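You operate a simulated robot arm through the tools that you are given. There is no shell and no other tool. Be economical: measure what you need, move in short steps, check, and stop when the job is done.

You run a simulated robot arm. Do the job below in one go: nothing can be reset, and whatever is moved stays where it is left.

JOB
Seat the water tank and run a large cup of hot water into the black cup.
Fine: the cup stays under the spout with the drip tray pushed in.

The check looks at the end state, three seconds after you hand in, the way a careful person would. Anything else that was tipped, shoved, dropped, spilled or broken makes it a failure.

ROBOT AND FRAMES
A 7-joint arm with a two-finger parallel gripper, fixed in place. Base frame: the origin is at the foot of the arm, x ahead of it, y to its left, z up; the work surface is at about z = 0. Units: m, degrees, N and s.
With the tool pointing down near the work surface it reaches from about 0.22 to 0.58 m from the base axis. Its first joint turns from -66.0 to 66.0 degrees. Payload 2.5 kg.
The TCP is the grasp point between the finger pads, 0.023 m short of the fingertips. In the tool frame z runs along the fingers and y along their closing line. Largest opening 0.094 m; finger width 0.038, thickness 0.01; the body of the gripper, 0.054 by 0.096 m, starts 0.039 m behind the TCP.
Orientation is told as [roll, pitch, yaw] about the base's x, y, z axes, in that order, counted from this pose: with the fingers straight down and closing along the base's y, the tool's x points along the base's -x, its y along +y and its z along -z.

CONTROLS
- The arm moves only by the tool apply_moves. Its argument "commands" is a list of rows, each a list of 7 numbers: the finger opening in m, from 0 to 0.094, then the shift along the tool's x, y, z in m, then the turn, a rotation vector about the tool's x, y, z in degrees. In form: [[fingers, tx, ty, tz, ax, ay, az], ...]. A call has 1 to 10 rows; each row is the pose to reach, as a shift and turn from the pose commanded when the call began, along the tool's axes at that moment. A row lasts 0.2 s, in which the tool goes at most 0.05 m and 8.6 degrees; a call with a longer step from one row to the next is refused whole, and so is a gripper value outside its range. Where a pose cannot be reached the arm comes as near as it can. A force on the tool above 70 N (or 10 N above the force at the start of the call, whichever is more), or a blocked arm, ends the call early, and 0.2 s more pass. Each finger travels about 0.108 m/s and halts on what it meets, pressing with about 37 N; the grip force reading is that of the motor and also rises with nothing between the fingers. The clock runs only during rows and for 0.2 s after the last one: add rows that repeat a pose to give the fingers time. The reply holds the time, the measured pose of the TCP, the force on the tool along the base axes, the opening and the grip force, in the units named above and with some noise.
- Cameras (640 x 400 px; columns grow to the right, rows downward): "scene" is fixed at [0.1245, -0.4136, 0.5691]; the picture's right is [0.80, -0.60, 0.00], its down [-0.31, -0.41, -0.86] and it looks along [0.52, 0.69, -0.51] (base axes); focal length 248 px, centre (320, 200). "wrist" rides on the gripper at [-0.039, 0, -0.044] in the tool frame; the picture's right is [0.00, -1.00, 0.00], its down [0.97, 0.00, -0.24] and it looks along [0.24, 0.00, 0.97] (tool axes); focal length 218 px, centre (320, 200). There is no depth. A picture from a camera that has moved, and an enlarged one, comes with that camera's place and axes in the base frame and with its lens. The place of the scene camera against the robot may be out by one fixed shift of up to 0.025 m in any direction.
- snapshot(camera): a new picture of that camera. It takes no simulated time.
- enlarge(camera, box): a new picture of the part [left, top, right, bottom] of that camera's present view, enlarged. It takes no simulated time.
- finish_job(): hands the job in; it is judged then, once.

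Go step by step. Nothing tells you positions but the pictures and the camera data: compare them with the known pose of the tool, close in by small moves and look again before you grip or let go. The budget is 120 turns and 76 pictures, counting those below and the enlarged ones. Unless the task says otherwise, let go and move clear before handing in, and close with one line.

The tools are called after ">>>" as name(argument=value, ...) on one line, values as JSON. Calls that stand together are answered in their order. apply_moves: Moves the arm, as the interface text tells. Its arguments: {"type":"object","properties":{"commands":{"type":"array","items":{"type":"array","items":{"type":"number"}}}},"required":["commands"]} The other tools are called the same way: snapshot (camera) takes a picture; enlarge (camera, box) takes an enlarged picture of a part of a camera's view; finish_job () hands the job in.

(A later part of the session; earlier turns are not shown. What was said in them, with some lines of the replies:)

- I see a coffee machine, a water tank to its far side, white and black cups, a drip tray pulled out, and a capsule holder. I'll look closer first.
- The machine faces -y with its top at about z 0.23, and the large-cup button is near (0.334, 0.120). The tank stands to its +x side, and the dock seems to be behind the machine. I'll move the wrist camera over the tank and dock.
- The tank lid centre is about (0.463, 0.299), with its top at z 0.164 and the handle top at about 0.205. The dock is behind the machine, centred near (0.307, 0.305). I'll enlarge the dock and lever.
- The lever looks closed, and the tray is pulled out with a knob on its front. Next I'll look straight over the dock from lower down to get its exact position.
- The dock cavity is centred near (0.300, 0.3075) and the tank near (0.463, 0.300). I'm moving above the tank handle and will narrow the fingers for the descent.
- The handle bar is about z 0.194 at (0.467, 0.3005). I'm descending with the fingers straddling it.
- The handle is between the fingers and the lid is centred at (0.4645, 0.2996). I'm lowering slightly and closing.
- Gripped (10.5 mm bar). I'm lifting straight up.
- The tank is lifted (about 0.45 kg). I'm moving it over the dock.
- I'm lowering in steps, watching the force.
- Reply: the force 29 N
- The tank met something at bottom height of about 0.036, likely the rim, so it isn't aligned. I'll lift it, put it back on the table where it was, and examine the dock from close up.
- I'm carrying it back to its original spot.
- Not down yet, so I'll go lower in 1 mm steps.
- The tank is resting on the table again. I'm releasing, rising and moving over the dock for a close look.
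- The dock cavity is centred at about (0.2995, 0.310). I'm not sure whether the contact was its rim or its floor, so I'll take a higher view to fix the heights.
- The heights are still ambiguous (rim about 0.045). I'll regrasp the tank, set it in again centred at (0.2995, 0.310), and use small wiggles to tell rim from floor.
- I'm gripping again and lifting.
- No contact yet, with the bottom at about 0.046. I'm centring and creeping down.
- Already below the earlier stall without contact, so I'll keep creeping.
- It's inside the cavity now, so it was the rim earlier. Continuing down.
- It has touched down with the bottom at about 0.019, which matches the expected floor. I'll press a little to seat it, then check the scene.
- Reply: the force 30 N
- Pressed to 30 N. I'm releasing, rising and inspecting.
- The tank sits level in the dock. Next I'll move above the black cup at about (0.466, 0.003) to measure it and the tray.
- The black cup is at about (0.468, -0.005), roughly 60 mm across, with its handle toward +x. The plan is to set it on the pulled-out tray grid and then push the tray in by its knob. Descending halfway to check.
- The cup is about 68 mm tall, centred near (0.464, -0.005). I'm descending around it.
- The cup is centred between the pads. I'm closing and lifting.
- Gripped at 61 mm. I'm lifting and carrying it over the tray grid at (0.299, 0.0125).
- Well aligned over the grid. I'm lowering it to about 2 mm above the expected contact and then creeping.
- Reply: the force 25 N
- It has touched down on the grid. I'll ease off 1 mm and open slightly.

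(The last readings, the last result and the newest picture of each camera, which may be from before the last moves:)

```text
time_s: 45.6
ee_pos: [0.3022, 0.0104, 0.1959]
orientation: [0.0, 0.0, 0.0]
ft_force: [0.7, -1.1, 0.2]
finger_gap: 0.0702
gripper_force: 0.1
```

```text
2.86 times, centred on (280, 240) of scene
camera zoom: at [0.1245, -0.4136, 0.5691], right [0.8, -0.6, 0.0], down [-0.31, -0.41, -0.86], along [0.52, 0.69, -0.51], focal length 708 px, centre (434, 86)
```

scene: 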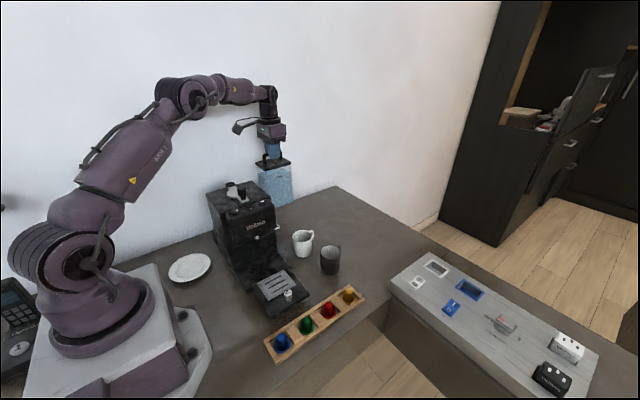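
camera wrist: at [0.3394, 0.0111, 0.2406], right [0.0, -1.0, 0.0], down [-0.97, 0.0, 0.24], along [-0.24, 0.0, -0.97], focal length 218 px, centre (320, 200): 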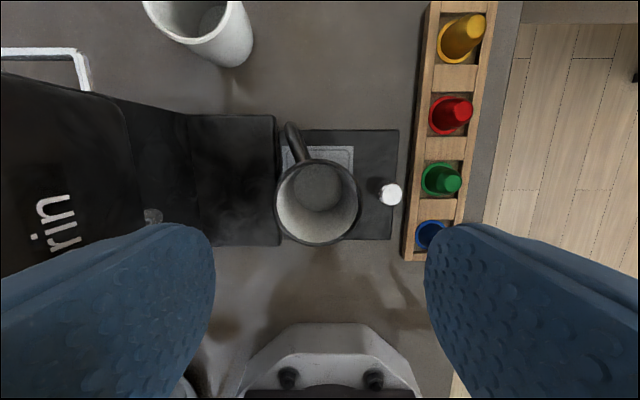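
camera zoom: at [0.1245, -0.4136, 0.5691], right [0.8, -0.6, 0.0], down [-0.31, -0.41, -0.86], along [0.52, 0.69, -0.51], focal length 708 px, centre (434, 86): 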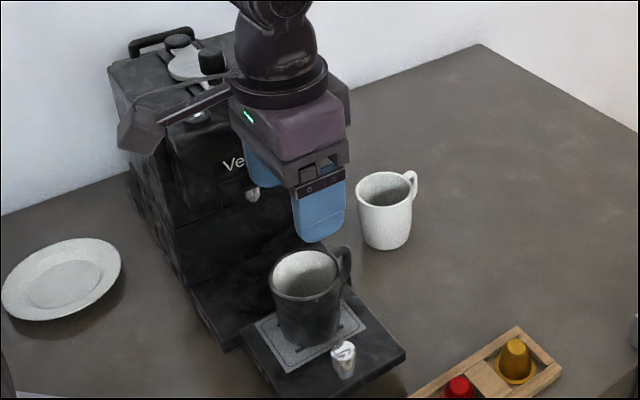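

The cup stands centred on the grid. Now I'll close the fingers and tilt the tool 30° (fingers pointing toward +y), then come down in front of the tray knob at (0.298, -0.05).

>>> apply_moves(commands=[[0.05, 0.004, -0.03, 0, -7.5, 0, 0], [0.03, 0.004, -0.06, 0, -15, 0, 0], [0.01, 0.004, -0.09, 0, -22.5, 0, 0], [0.0, 0.004, -0.12, 0, -30, 0, 0], [0.0, 0.004, -0.12, 0.04, -30, 0, 0], [0.0, 0.004, -0.11, 0.08, -30, 0, 0], [0.0, 0.004, -0.105, 0.1, -30, 0, 0], [0.0, 0.004, -0.105, 0.1, -30, 0, 0]])

>>> enlarge(camera="scene", box=[220, 200, 360, 340])

>>> snapshot(camera="wrist")

```text
time_s: 47.4
ee_pos: [0.2968, -0.0938, 0.0994]
orientation: [30.0, 0.1, -0.1]
ft_force: [-1.1, -0.7, 0.1]
finger_gap: 0.0
gripper_force: 37.0
```

```text
2.86 times, centred on (290, 270) of scene
camera zoom: at [0.1245, -0.4136, 0.5691], right [0.8, -0.6, 0.0], down [-0.31, -0.41, -0.86], along [0.52, 0.69, -0.51], focal length 708 px, centre (406, 0)
```

zoom: 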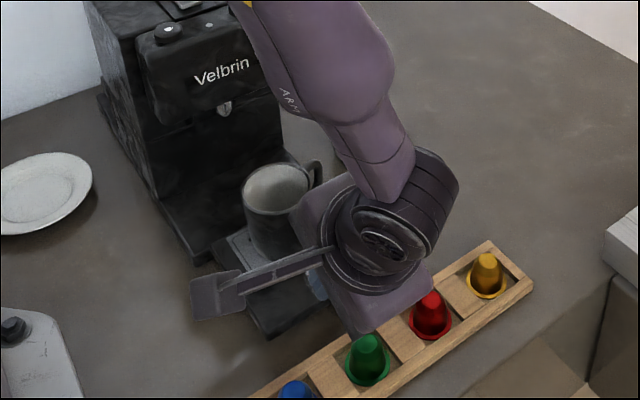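

```text
38 pictures are left
camera wrist: at [0.3348, -0.1159, 0.1372], right [0.0, -0.87, -0.5], down [-0.97, -0.12, 0.21], along [-0.24, 0.49, -0.84], focal length 218 px, centre (320, 200)
```

wrist: 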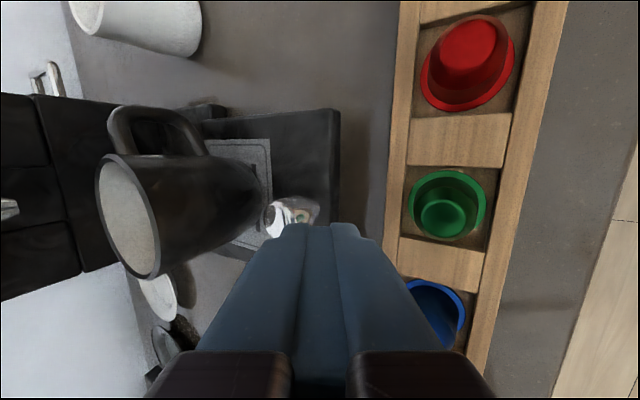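

Aligned in x with the knob, and the rack and capsules are clear. I'm lowering in front of the knob.

>>> apply_moves(commands=[[0.0, 0, -0.0065, 0.0113, 0, 0, 0], [0.0, 0, -0.013, 0.0225, 0, 0, 0], [0.0, 0, -0.019, 0.0329, 0, 0, 0], [0.0, 0, -0.019, 0.0329, 0, 0, 0]])

>>> snapshot(camera="wrist")

>>> enlarge(camera="scene", box=[220, 200, 360, 340])

```text
time_s: 48.4
ee_pos: [0.2956, -0.092, 0.061]
orientation: [29.9, 0.1, 0.1]
ft_force: [-0.9, 0.0, 1.5]
finger_gap: 0.0002
gripper_force: 37.1
```

```text
37 pictures are left
camera wrist: at [0.3347, -0.1139, 0.0991], right [0.0, -0.87, -0.5], down [-0.97, -0.12, 0.21], along [-0.24, 0.49, -0.84], focal length 218 px, centre (320, 200)
```

wrist: 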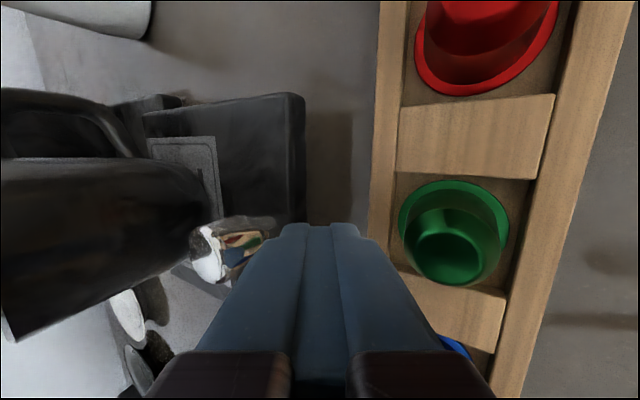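

```text
2.86 times, centred on (290, 270) of scene
camera zoom: at [0.1245, -0.4136, 0.5691], right [0.8, -0.6, 0.0], down [-0.31, -0.41, -0.86], along [0.52, 0.69, -0.51], focal length 708 px, centre (406, 0)
```

zoom: 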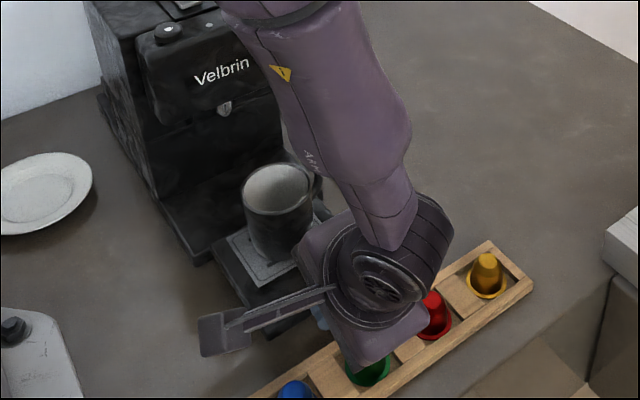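

In position 12 mm ahead of the knob. I'm pushing slowly in +y.

>>> apply_moves(commands=[[0.0, 0, 0.0043, 0.0025, 0, 0, 0], [0.0, 0, 0.0078, 0.0045, 0, 0, 0], [0.0, 0, 0.0104, 0.006, 0, 0, 0], [0.0, 0, 0.013, 0.0075, 0, 0, 0], [0.0, 0, 0.0156, 0.009, 0, 0, 0], [0.0, 0, 0.0182, 0.0105, 0, 0, 0], [0.0, 0, 0.0208, 0.012, 0, 0, 0], [0.0, 0, 0.0234, 0.0135, 0, 0, 0], [0.0, 0, 0.026, 0.015, 0, 0, 0], [0.0, 0, 0.026, 0.015, 0, 0, 0]])

>>> snapshot(camera="wrist")

>>> enlarge(camera="scene", box=[220, 200, 360, 340])

```text
time_s: 50.6
ee_pos: [0.2978, -0.0628, 0.0601]
orientation: [30.0, -0.1, 0.0]
ft_force: [-1.8, -0.4, 0.1]
finger_gap: 0.0
gripper_force: 36.9
```

```text
35 pictures are left
camera wrist: at [0.335, -0.0849, 0.0983], right [0.0, -0.87, -0.5], down [-0.97, -0.12, 0.21], along [-0.24, 0.49, -0.84], focal length 218 px, centre (320, 200)
```

wrist: 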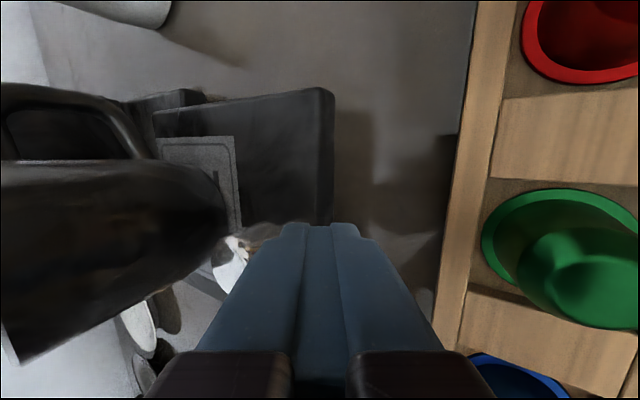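

```text
2.86 times, centred on (290, 270) of scene
camera zoom: at [0.1245, -0.4136, 0.5691], right [0.8, -0.6, 0.0], down [-0.31, -0.41, -0.86], along [0.52, 0.69, -0.51], focal length 708 px, centre (406, 0)
```

zoom: 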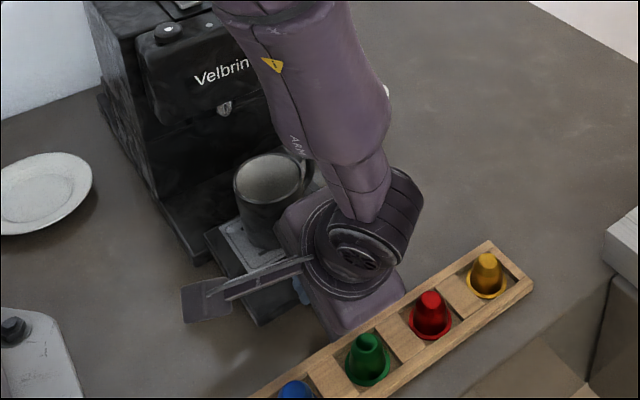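

The tray is sliding in with the cup riding upright. Continuing.

>>> apply_moves(commands=[[0.0, 0, 0.0026, 0.0015, 0, 0, 0], [0.0, 0, 0.0061, 0.0035, 0, 0, 0], [0.0, 0, 0.0096, 0.0055, 0, 0, 0], [0.0, 0, 0.013, 0.0075, 0, 0, 0], [0.0, 0, 0.0165, 0.0095, 0, 0, 0], [0.0, 0, 0.02, 0.0115, 0, 0, 0], [0.0, 0, 0.0234, 0.0135, 0, 0, 0], [0.0, 0, 0.0268, 0.0155, 0, 0, 0], [0.0, 0, 0.0294, 0.017, 0, 0, 0], [0.0, 0, 0.0312, 0.018, 0, 0, 0]])

>>> enlarge(camera="scene", box=[220, 180, 340, 300])

```text
time_s: 52.8
ee_pos: [0.2973, -0.0269, 0.0609]
orientation: [29.9, 0.0, 0.0]
ft_force: [-0.7, 0.3, 0.2]
finger_gap: 0.0
gripper_force: 36.7
```

```text
3.33 times, centred on (280, 240) of scene
camera zoom: at [0.1245, -0.4136, 0.5691], right [0.8, -0.6, 0.0], down [-0.31, -0.41, -0.86], along [0.52, 0.69, -0.51], focal length 826 px, centre (453, 67)
```

zoom: 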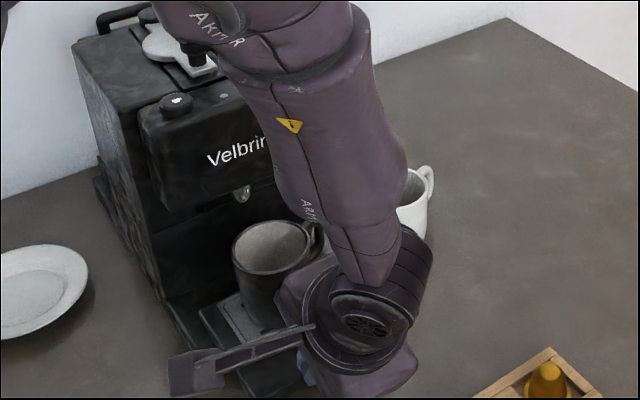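

Travel is about 53 mm so far with the cup steady. Continuing.

>>> apply_moves(commands=[[0.0, 0, 0.0026, 0.0015, 0, 0, 0], [0.0, 0, 0.0061, 0.0035, 0, 0, 0], [0.0, 0, 0.0096, 0.0055, 0, 0, 0], [0.0, 0, 0.013, 0.0075, 0, 0, 0], [0.0, 0, 0.0165, 0.0095, 0, 0, 0], [0.0, 0, 0.02, 0.0115, 0, 0, 0], [0.0, 0, 0.0225, 0.013, 0, 0, 0], [0.0, 0, 0.0242, 0.014, 0, 0, 0]])

>>> enlarge(camera="scene", box=[220, 180, 340, 300])

>>> snapshot(camera="wrist")

```text
time_s: 54.6
ee_pos: [0.2965, 0.0015, 0.0599]
orientation: [30.0, 0.1, 0.0]
ft_force: [0.3, -1.4, 0.0]
finger_gap: 0.0001
gripper_force: 37.0
```

```text
3.33 times, centred on (280, 240) of scene
camera zoom: at [0.1245, -0.4136, 0.5691], right [0.8, -0.6, 0.0], down [-0.31, -0.41, -0.86], along [0.52, 0.69, -0.51], focal length 826 px, centre (453, 67)
```

zoom: 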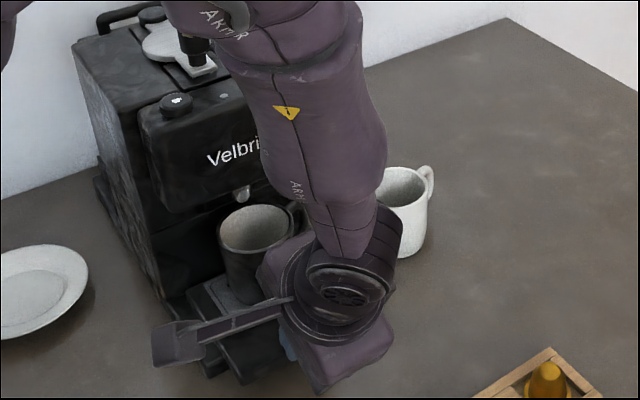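

```text
31 pictures are left
camera wrist: at [0.335, -0.0201, 0.0989], right [0.0, -0.87, -0.5], down [-0.97, -0.12, 0.21], along [-0.24, 0.49, -0.84], focal length 218 px, centre (320, 200)
```

wrist: 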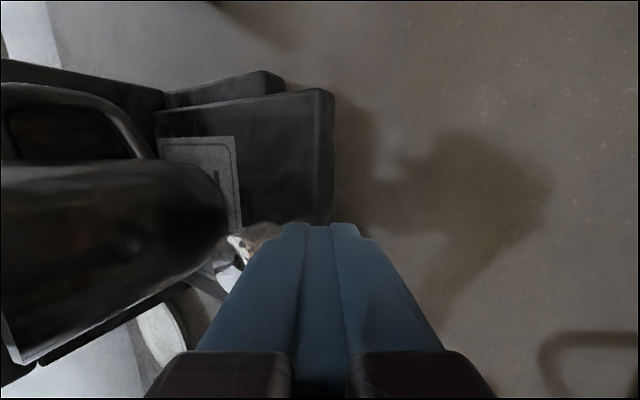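

About 80 mm in and nearing flush. I'm going slower now, watching for the stop.

>>> apply_moves(commands=[[0.0, 0, 0.0026, 0.0015, 0, 0, 0], [0.0, 0, 0.0052, 0.003, 0, 0, 0], [0.0, 0, 0.0078, 0.0045, 0, 0, 0], [0.0, 0, 0.0104, 0.006, 0, 0, 0], [0.0, 0, 0.013, 0.0075, 0, 0, 0], [0.0, 0, 0.0147, 0.0085, 0, 0, 0]])

>>> snapshot(camera="wrist")

```text
time_s: 56.0
ee_pos: [0.2964, 0.0097, 0.0574]
orientation: [29.1, 0.0, -1.0]
ft_force: [-4.4, -56.8, 9.3]
finger_gap: 0.0
gripper_force: 37.0
```

```text
30 pictures are left
camera wrist: at [0.3351, -0.0126, 0.0969], right [-0.01, -0.87, -0.49], down [-0.97, -0.1, 0.21], along [-0.23, 0.48, -0.85], focal length 218 px, centre (320, 200)
```

wrist: 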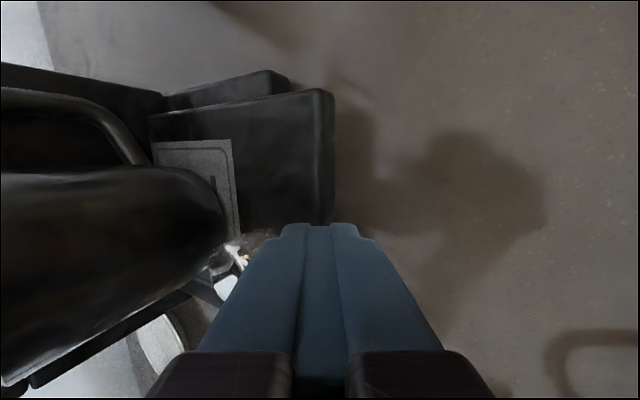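

Force rose to 57 N at about 89 mm travel, which puts the cup at y≈0.102 under the spout, so this looks like the end stop. I'm backing off and looking.

>>> apply_moves(commands=[[0.0, 0, -0.01, -0.006, 0, 0, 0], [0.0, 0, -0.03, -0.017, 0, 0, 0], [0.0, 0, -0.065, -0.037, 0, 0, 0], [0.0, 0, -0.085, -0.08, 0, 0, 0], [0.0, 0, -0.1, -0.125, 0, 0, 0], [0.0, 0, -0.12, -0.165, 0, 0, 0], [0.0, 0, -0.12, -0.165, 0, 0, 0]])

>>> enlarge(camera="scene", box=[200, 170, 320, 320])

>>> snapshot(camera="wrist")

```text
time_s: 57.6
ee_pos: [0.2976, -0.1696, 0.1431]
orientation: [30.1, 0.0, 0.0]
ft_force: [-0.3, -0.1, 0.3]
finger_gap: 0.0002
gripper_force: 36.8
```

```text
2.67 times, centred on (260, 245) of scene
camera zoom: at [0.1245, -0.4136, 0.5691], right [0.8, -0.6, 0.0], down [-0.31, -0.41, -0.86], along [0.52, 0.69, -0.51], focal length 660 px, centre (480, 80)
```

zoom: 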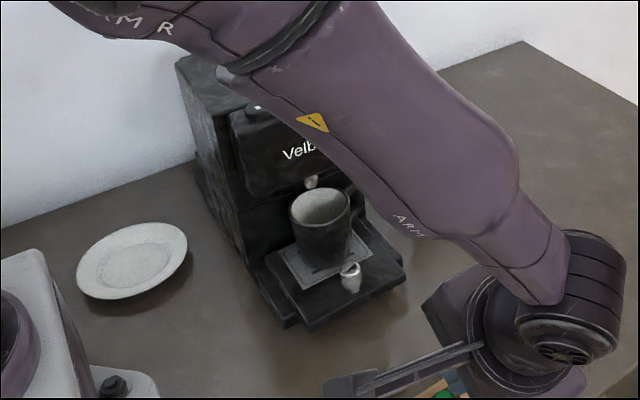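

```text
28 pictures are left
camera wrist: at [0.3353, -0.1908, 0.1818], right [0.0, -0.87, -0.5], down [-0.97, -0.12, 0.21], along [-0.24, 0.49, -0.84], focal length 218 px, centre (320, 200)
```

wrist: 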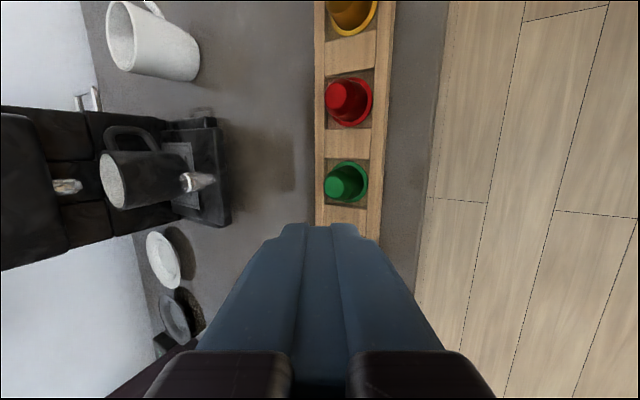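

The tray is in, and the cup rim (0.2995, 0.099) sits under the spout (0.302, 0.101, z 0.13). Next is the large-cup button near (0.334, 0.118, 0.222). I'll rise and move above it, keeping the tilt so the gripper body stays clear of the lever.

>>> apply_moves(commands=[[0.0, 0, 0.02, -0.0345, 0, 0, 0], [0.0, 0, 0.04, -0.069, 0, 0, 0], [0.0, 0, 0.06, -0.104, 0, 0, 0], [0.0, 0, 0.0785, -0.136, 0, 0, 0], [0.0, -0.006, 0.1175, -0.1135, 0, 0, 0], [0.0, -0.012, 0.1565, -0.091, 0, 0, 0], [0.0, -0.018, 0.1955, -0.0685, 0, 0, 0], [0.0, -0.024, 0.2345, -0.046, 0, 0, 0], [0.0, -0.03, 0.2735, -0.0235, 0, 0, 0], [0.0, -0.0364, 0.3, -0.0082, 0, 0, 0]])

>>> snapshot(camera="wrist")

>>> snapshot(camera="scene")

```text
time_s: 59.8
ee_pos: [0.3308, 0.0846, 0.3016]
orientation: [30.0, 0.0, -0.2]
ft_force: [0.2, 0.3, 0.0]
finger_gap: 0.0001
gripper_force: 37.5
```

```text
27 pictures are left
camera wrist: at [0.3693, 0.0643, 0.3404], right [0.0, -0.87, -0.5], down [-0.97, -0.12, 0.21], along [-0.24, 0.49, -0.84], focal length 218 px, centre (320, 200)
```

wrist: 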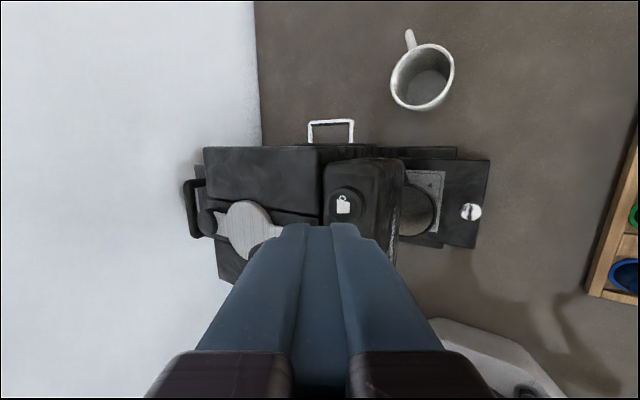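

```text
26 pictures are left
```

scene: 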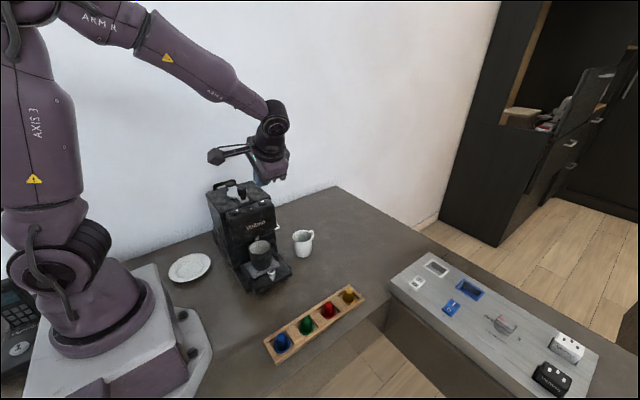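

The large-cup button (full cup icon) is confirmed at (0.334, 0.116). I'm moving to 1 cm above it.

>>> apply_moves(commands=[[0.0, -0.003, 0.0121, 0.007, 0, 0, 0], [0.0, -0.003, 0.0242, 0.014, 0, 0, 0], [0.0, -0.003, 0.012, 0.035, 0, 0, 0], [0.0, -0.003, 0.0017, 0.053, 0, 0, 0], [0.0, -0.003, 0.0017, 0.053, 0, 0, 0]])

>>> snapshot(camera="wrist")

>>> enlarge(camera="scene", box=[200, 150, 300, 290])

```text
time_s: 61.0
ee_pos: [0.3364, 0.1176, 0.2559]
orientation: [30.0, 0.0, 0.1]
ft_force: [-0.2, 0.5, 0.2]
finger_gap: 0.0
gripper_force: 37.3
```

```text
25 pictures are left
camera wrist: at [0.374, 0.0942, 0.2937], right [0.0, -0.87, -0.5], down [-0.97, -0.12, 0.21], along [-0.24, 0.49, -0.84], focal length 218 px, centre (320, 200)
```

wrist: 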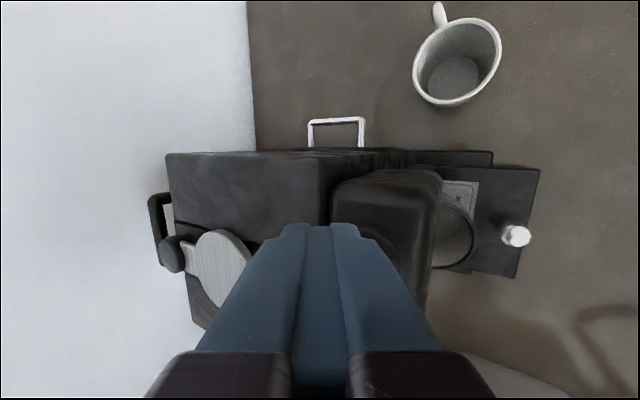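

```text
2.86 times, centred on (250, 220) of scene
camera zoom: at [0.1245, -0.4136, 0.5691], right [0.8, -0.6, 0.0], down [-0.31, -0.41, -0.86], along [0.52, 0.69, -0.51], focal length 708 px, centre (520, 143)
```

zoom: 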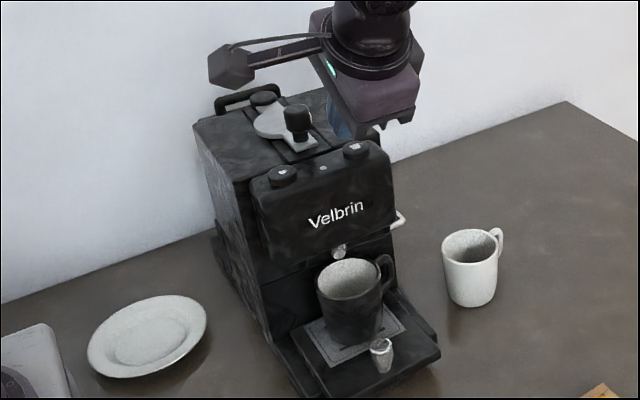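

I'm pressing down gently with a small -y correction.

>>> apply_moves(commands=[[0.0, 0.001, -0.0046, 0.002, 0, 0, 0], [0.0, 0.001, -0.0061, 0.0046, 0, 0, 0], [0.0, 0.001, -0.0071, 0.0063, 0, 0, 0]])

```text
time_s: 61.8
ee_pos: [0.3354, 0.1121, 0.2472]
orientation: [30.0, 0.0, 0.0]
ft_force: [-0.2, -0.9, -0.4]
finger_gap: 0.0
gripper_force: 37.2
```

Not touching yet, so I'll go on down in 1–2 mm steps.

>>> apply_moves(commands=[[0.0, 0, -0.0005, 0.0009, 0, 0, 0], [0.0, 0, -0.001, 0.0017, 0, 0, 0], [0.0, 0, -0.0015, 0.0026, 0, 0, 0]])

```text
time_s: 62.6
ee_pos: [0.3348, 0.1126, 0.2431]
orientation: [30.0, 0.0, -0.1]
ft_force: [0.8, -1.5, 2.1]
finger_gap: 0.0
gripper_force: 37.2
```

>>> apply_moves(commands=[[0.0, 0, -0.0005, 0.0009, 0, 0, 0], [0.0, 0, -0.001, 0.0017, 0, 0, 0], [0.0, 0, -0.0015, 0.0026, 0, 0, 0]])

>>> enlarge(camera="scene", box=[220, 170, 300, 290])

```text
time_s: 63.4
ee_pos: [0.3349, 0.1116, 0.2409]
orientation: [30.1, 0.1, 0.0]
ft_force: [-1.9, 0.9, 11.5]
finger_gap: 0.0
gripper_force: 37.2
```

```text
3.33 times, centred on (260, 230) of scene
camera zoom: at [0.1244, -0.4136, 0.5691], right [0.8, -0.6, 0.0], down [-0.31, -0.41, -0.86], along [0.52, 0.69, -0.51], focal length 826 px, centre (520, 100)
```

zoom: 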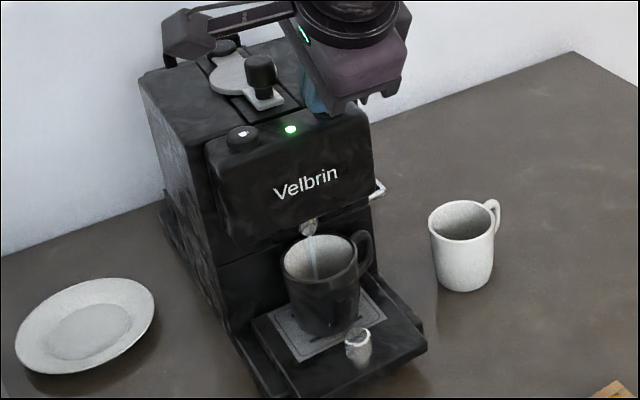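

The light is green and clear water is running into the cup. I'm lifting off the button and waiting for the cycle to finish.

>>> apply_moves(commands=[[0.0, 0, 0.0025, -0.0043, 0, 0, 0], [0.0, 0, 0.01, -0.0173, 0, 0, 0], [0.0, 0, 0.025, -0.0433, 0, 0, 0], [0.0, 0, 0.04, -0.069, 0, 0, 0], [0.0, 0, 0.015, -0.086, 0, 0, 0], [0.0, 0, -0.02, -0.106, 0, 0, 0], [0.0, 0, -0.055, -0.126, 0, 0, 0], [0.0, 0, -0.055, -0.126, 0, 0, 0], [0.0, 0, -0.055, -0.126, 0, 0, 0], [0.0, 0, -0.055, -0.126, 0, 0, 0]])

>>> enlarge(camera="scene", box=[220, 170, 300, 290])

```text
time_s: 65.6
ee_pos: [0.3352, 0.0013, 0.3236]
orientation: [29.9, 0.1, 0.0]
ft_force: [-0.3, -0.5, 0.5]
finger_gap: 0.0
gripper_force: 36.8
```

```text
3.33 times, centred on (260, 230) of scene
camera zoom: at [0.1245, -0.4136, 0.5691], right [0.8, -0.6, 0.0], down [-0.31, -0.41, -0.86], along [0.52, 0.69, -0.51], focal length 826 px, centre (520, 100)
```

zoom: 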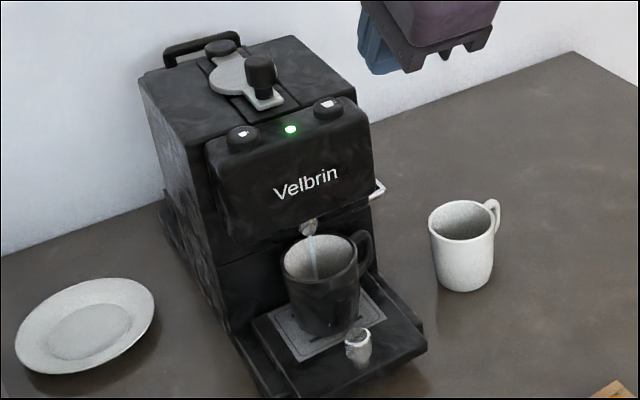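

Still pouring cleanly into the cup, so I'll wait.

>>> apply_moves(commands=[[0.0, 0, 0, 0, 0, 0, 0], [0.0, 0, 0, 0, 0, 0, 0], [0.0, 0, 0, 0, 0, 0, 0], [0.0, 0, 0, 0, 0, 0, 0], [0.0, 0, 0, 0, 0, 0, 0], [0.0, 0, 0, 0, 0, 0, 0], [0.0, 0, 0, 0, 0, 0, 0], [0.0, 0, 0, 0, 0, 0, 0], [0.0, 0, 0, 0, 0, 0, 0], [0.0, 0, 0, 0, 0, 0, 0]])

>>> apply_moves(commands=[[0.0, 0, 0, 0, 0, 0, 0], [0.0, 0, 0, 0, 0, 0, 0], [0.0, 0, 0, 0, 0, 0, 0], [0.0, 0, 0, 0, 0, 0, 0], [0.0, 0, 0, 0, 0, 0, 0], [0.0, 0, 0, 0, 0, 0, 0], [0.0, 0, 0, 0, 0, 0, 0], [0.0, 0, 0, 0, 0, 0, 0], [0.0, 0, 0, 0, 0, 0, 0], [0.0, 0, 0, 0, 0, 0, 0]])

>>> enlarge(camera="scene", box=[220, 170, 300, 290])

```text
time_s: 67.8
ee_pos: [0.3358, 0.0027, 0.3233]
orientation: [29.9, 0.0, 0.0]
ft_force: [-0.1, 1.4, -0.4]
finger_gap: 0.0002
gripper_force: 36.9
```

```text
time_s: 70.0
ee_pos: [0.3359, 0.0025, 0.3234]
orientation: [29.9, 0.0, 0.0]
ft_force: [0.2, -0.6, 0.7]
finger_gap: 0.0002
gripper_force: 37.0
```

```text
3.33 times, centred on (260, 230) of scene
camera zoom: at [0.1245, -0.4136, 0.5691], right [0.8, -0.6, 0.0], down [-0.31, -0.41, -0.86], along [0.52, 0.69, -0.51], focal length 826 px, centre (520, 100)
```

zoom: 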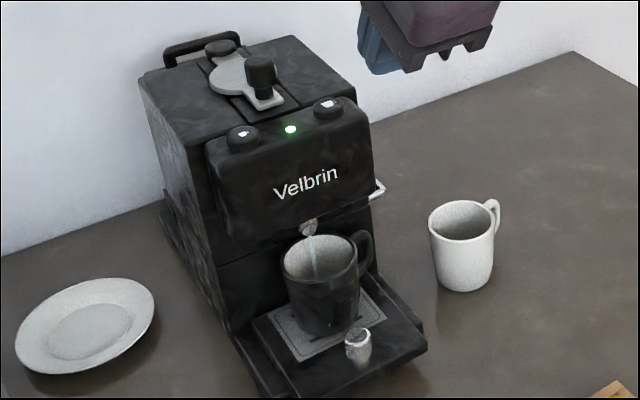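

>>> apply_moves(commands=[[0.0, 0, 0, 0, 0, 0, 0], [0.0, 0, 0, 0, 0, 0, 0], [0.0, 0, 0, 0, 0, 0, 0], [0.0, 0, 0, 0, 0, 0, 0], [0.0, 0, 0, 0, 0, 0, 0], [0.0, 0, 0, 0, 0, 0, 0], [0.0, 0, 0, 0, 0, 0, 0], [0.0, 0, 0, 0, 0, 0, 0], [0.0, 0, 0, 0, 0, 0, 0], [0.0, 0, 0, 0, 0, 0, 0]])

>>> apply_moves(commands=[[0.0, 0, 0, 0, 0, 0, 0], [0.0, 0, 0, 0, 0, 0, 0], [0.0, 0, 0, 0, 0, 0, 0], [0.0, 0, 0, 0, 0, 0, 0], [0.0, 0, 0, 0, 0, 0, 0], [0.0, 0, 0, 0, 0, 0, 0], [0.0, 0, 0, 0, 0, 0, 0], [0.0, 0, 0, 0, 0, 0, 0], [0.0, 0, 0, 0, 0, 0, 0], [0.0, 0, 0, 0, 0, 0, 0]])

>>> enlarge(camera="scene", box=[220, 190, 300, 280])

```text
time_s: 72.2
ee_pos: [0.3356, 0.0022, 0.3225]
orientation: [30.0, 0.1, 0.0]
ft_force: [-0.1, -0.1, -0.1]
finger_gap: 0.0
gripper_force: 37.1
```

```text
time_s: 74.4
ee_pos: [0.3358, 0.0024, 0.3226]
orientation: [30.0, 0.0, -0.1]
ft_force: [0.1, -0.1, -0.6]
finger_gap: 0.0002
gripper_force: 37.0
```

```text
4.44 times, centred on (260, 235) of scene
camera zoom: at [0.1245, -0.4136, 0.5691], right [0.8, -0.6, 0.0], down [-0.31, -0.41, -0.86], along [0.52, 0.69, -0.51], focal length 1101 px, centre (587, 44)
```

zoom: 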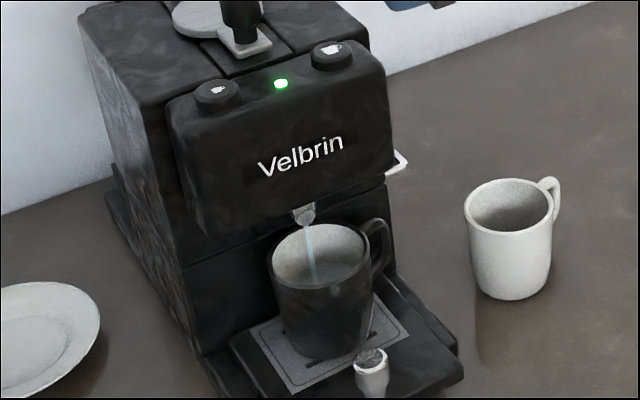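

The level is rising and the machine is still running. I'll keep waiting.

>>> apply_moves(commands=[[0.0, 0, 0, 0, 0, 0, 0], [0.0, 0, 0, 0, 0, 0, 0], [0.0, 0, 0, 0, 0, 0, 0], [0.0, 0, 0, 0, 0, 0, 0], [0.0, 0, 0, 0, 0, 0, 0], [0.0, 0, 0, 0, 0, 0, 0], [0.0, 0, 0, 0, 0, 0, 0], [0.0, 0, 0, 0, 0, 0, 0], [0.0, 0, 0, 0, 0, 0, 0], [0.0, 0, 0, 0, 0, 0, 0]])

>>> apply_moves(commands=[[0.0, 0, 0, 0, 0, 0, 0], [0.0, 0, 0, 0, 0, 0, 0], [0.0, 0, 0, 0, 0, 0, 0], [0.0, 0, 0, 0, 0, 0, 0], [0.0, 0, 0, 0, 0, 0, 0], [0.0, 0, 0, 0, 0, 0, 0], [0.0, 0, 0, 0, 0, 0, 0], [0.0, 0, 0, 0, 0, 0, 0], [0.0, 0, 0, 0, 0, 0, 0], [0.0, 0, 0, 0, 0, 0, 0]])

>>> enlarge(camera="scene", box=[220, 190, 300, 280])

```text
time_s: 76.6
ee_pos: [0.3365, 0.0023, 0.3226]
orientation: [30.0, 0.0, -0.1]
ft_force: [-1.2, -0.4, 0.2]
finger_gap: 0.0
gripper_force: 36.8
```

```text
time_s: 78.8
ee_pos: [0.3357, 0.0019, 0.3224]
orientation: [30.0, 0.0, 0.0]
ft_force: [-0.4, -0.6, -0.5]
finger_gap: 0.0
gripper_force: 37.1
```

```text
4.44 times, centred on (260, 235) of scene
camera zoom: at [0.1245, -0.4136, 0.5691], right [0.8, -0.6, 0.0], down [-0.31, -0.41, -0.86], along [0.52, 0.69, -0.51], focal length 1101 px, centre (587, 44)
```

zoom: 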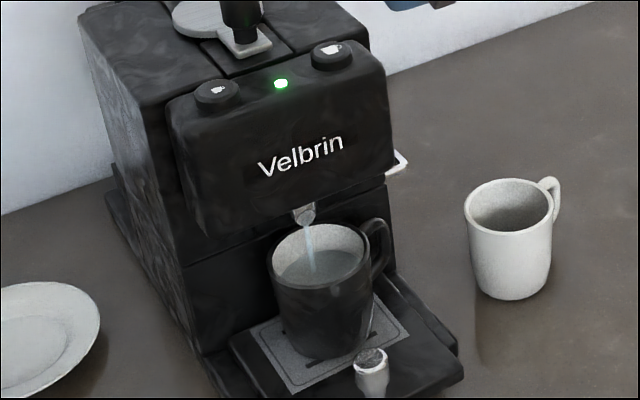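

>>> apply_moves(commands=[[0.0, 0, 0, 0, 0, 0, 0], [0.0, 0, 0, 0, 0, 0, 0], [0.0, 0, 0, 0, 0, 0, 0], [0.0, 0, 0, 0, 0, 0, 0], [0.0, 0, 0, 0, 0, 0, 0], [0.0, 0, 0, 0, 0, 0, 0], [0.0, 0, 0, 0, 0, 0, 0], [0.0, 0, 0, 0, 0, 0, 0], [0.0, 0, 0, 0, 0, 0, 0], [0.0, 0, 0, 0, 0, 0, 0]])

>>> enlarge(camera="scene", box=[220, 190, 300, 280])

```text
time_s: 81.0
ee_pos: [0.3361, 0.0016, 0.3228]
orientation: [30.1, 0.0, 0.0]
ft_force: [-0.2, -0.5, -0.3]
finger_gap: 0.0001
gripper_force: 37.1
```

```text
4.44 times, centred on (260, 235) of scene
camera zoom: at [0.1245, -0.4136, 0.5691], right [0.8, -0.6, 0.0], down [-0.31, -0.41, -0.86], along [0.52, 0.69, -0.51], focal length 1101 px, centre (587, 44)
```

zoom: 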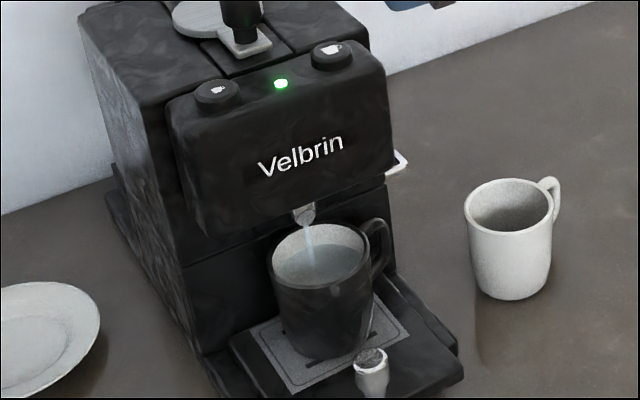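

>>> apply_moves(commands=[[0.0, 0, 0, 0, 0, 0, 0], [0.0, 0, 0, 0, 0, 0, 0], [0.0, 0, 0, 0, 0, 0, 0], [0.0, 0, 0, 0, 0, 0, 0], [0.0, 0, 0, 0, 0, 0, 0], [0.0, 0, 0, 0, 0, 0, 0], [0.0, 0, 0, 0, 0, 0, 0], [0.0, 0, 0, 0, 0, 0, 0], [0.0, 0, 0, 0, 0, 0, 0], [0.0, 0, 0, 0, 0, 0, 0]])

>>> enlarge(camera="scene", box=[220, 190, 300, 280])

```text
time_s: 83.2
ee_pos: [0.3369, 0.0017, 0.3236]
orientation: [30.0, 0.1, 0.0]
ft_force: [-0.4, -0.1, -0.4]
finger_gap: 0.0
gripper_force: 37.2
```

```text
4.44 times, centred on (260, 235) of scene
camera zoom: at [0.1245, -0.4136, 0.5691], right [0.8, -0.6, 0.0], down [-0.31, -0.41, -0.86], along [0.52, 0.69, -0.51], focal length 1101 px, centre (587, 44)
```

zoom: 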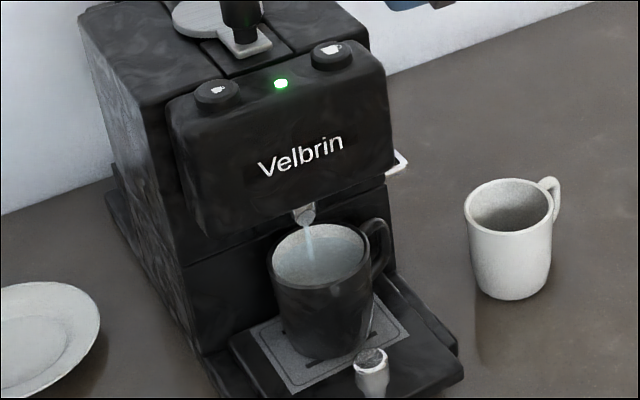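

>>> apply_moves(commands=[[0.0, 0, 0, 0, 0, 0, 0], [0.0, 0, 0, 0, 0, 0, 0], [0.0, 0, 0, 0, 0, 0, 0], [0.0, 0, 0, 0, 0, 0, 0], [0.0, 0, 0, 0, 0, 0, 0], [0.0, 0, 0, 0, 0, 0, 0], [0.0, 0, 0, 0, 0, 0, 0], [0.0, 0, 0, 0, 0, 0, 0], [0.0, 0, 0, 0, 0, 0, 0], [0.0, 0, 0, 0, 0, 0, 0]])

>>> enlarge(camera="scene", box=[220, 190, 300, 280])

```text
time_s: 85.4
ee_pos: [0.3355, 0.0011, 0.3243]
orientation: [30.0, 0.0, -0.1]
ft_force: [-0.6, 0.3, -0.1]
finger_gap: 0.0
gripper_force: 36.9
```

```text
4.44 times, centred on (260, 235) of scene
camera zoom: at [0.1245, -0.4136, 0.5691], right [0.8, -0.6, 0.0], down [-0.31, -0.41, -0.86], along [0.52, 0.69, -0.51], focal length 1101 px, centre (587, 44)
```

zoom: 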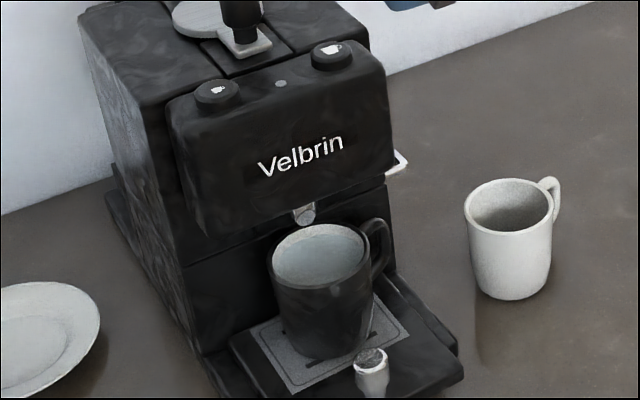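

The pour stopped by itself. The cup holds a large portion of clear water under the spout, the tray is against its stop, the tank is seated, and the arm is clear, so I'm handing in.

>>> finish_job()

```text
The job is handed in.
```

The tank is seated, and the black cup holds a large hot water under the spout, with the drip tray pushed in to its stop and nothing spilled or knocked over.
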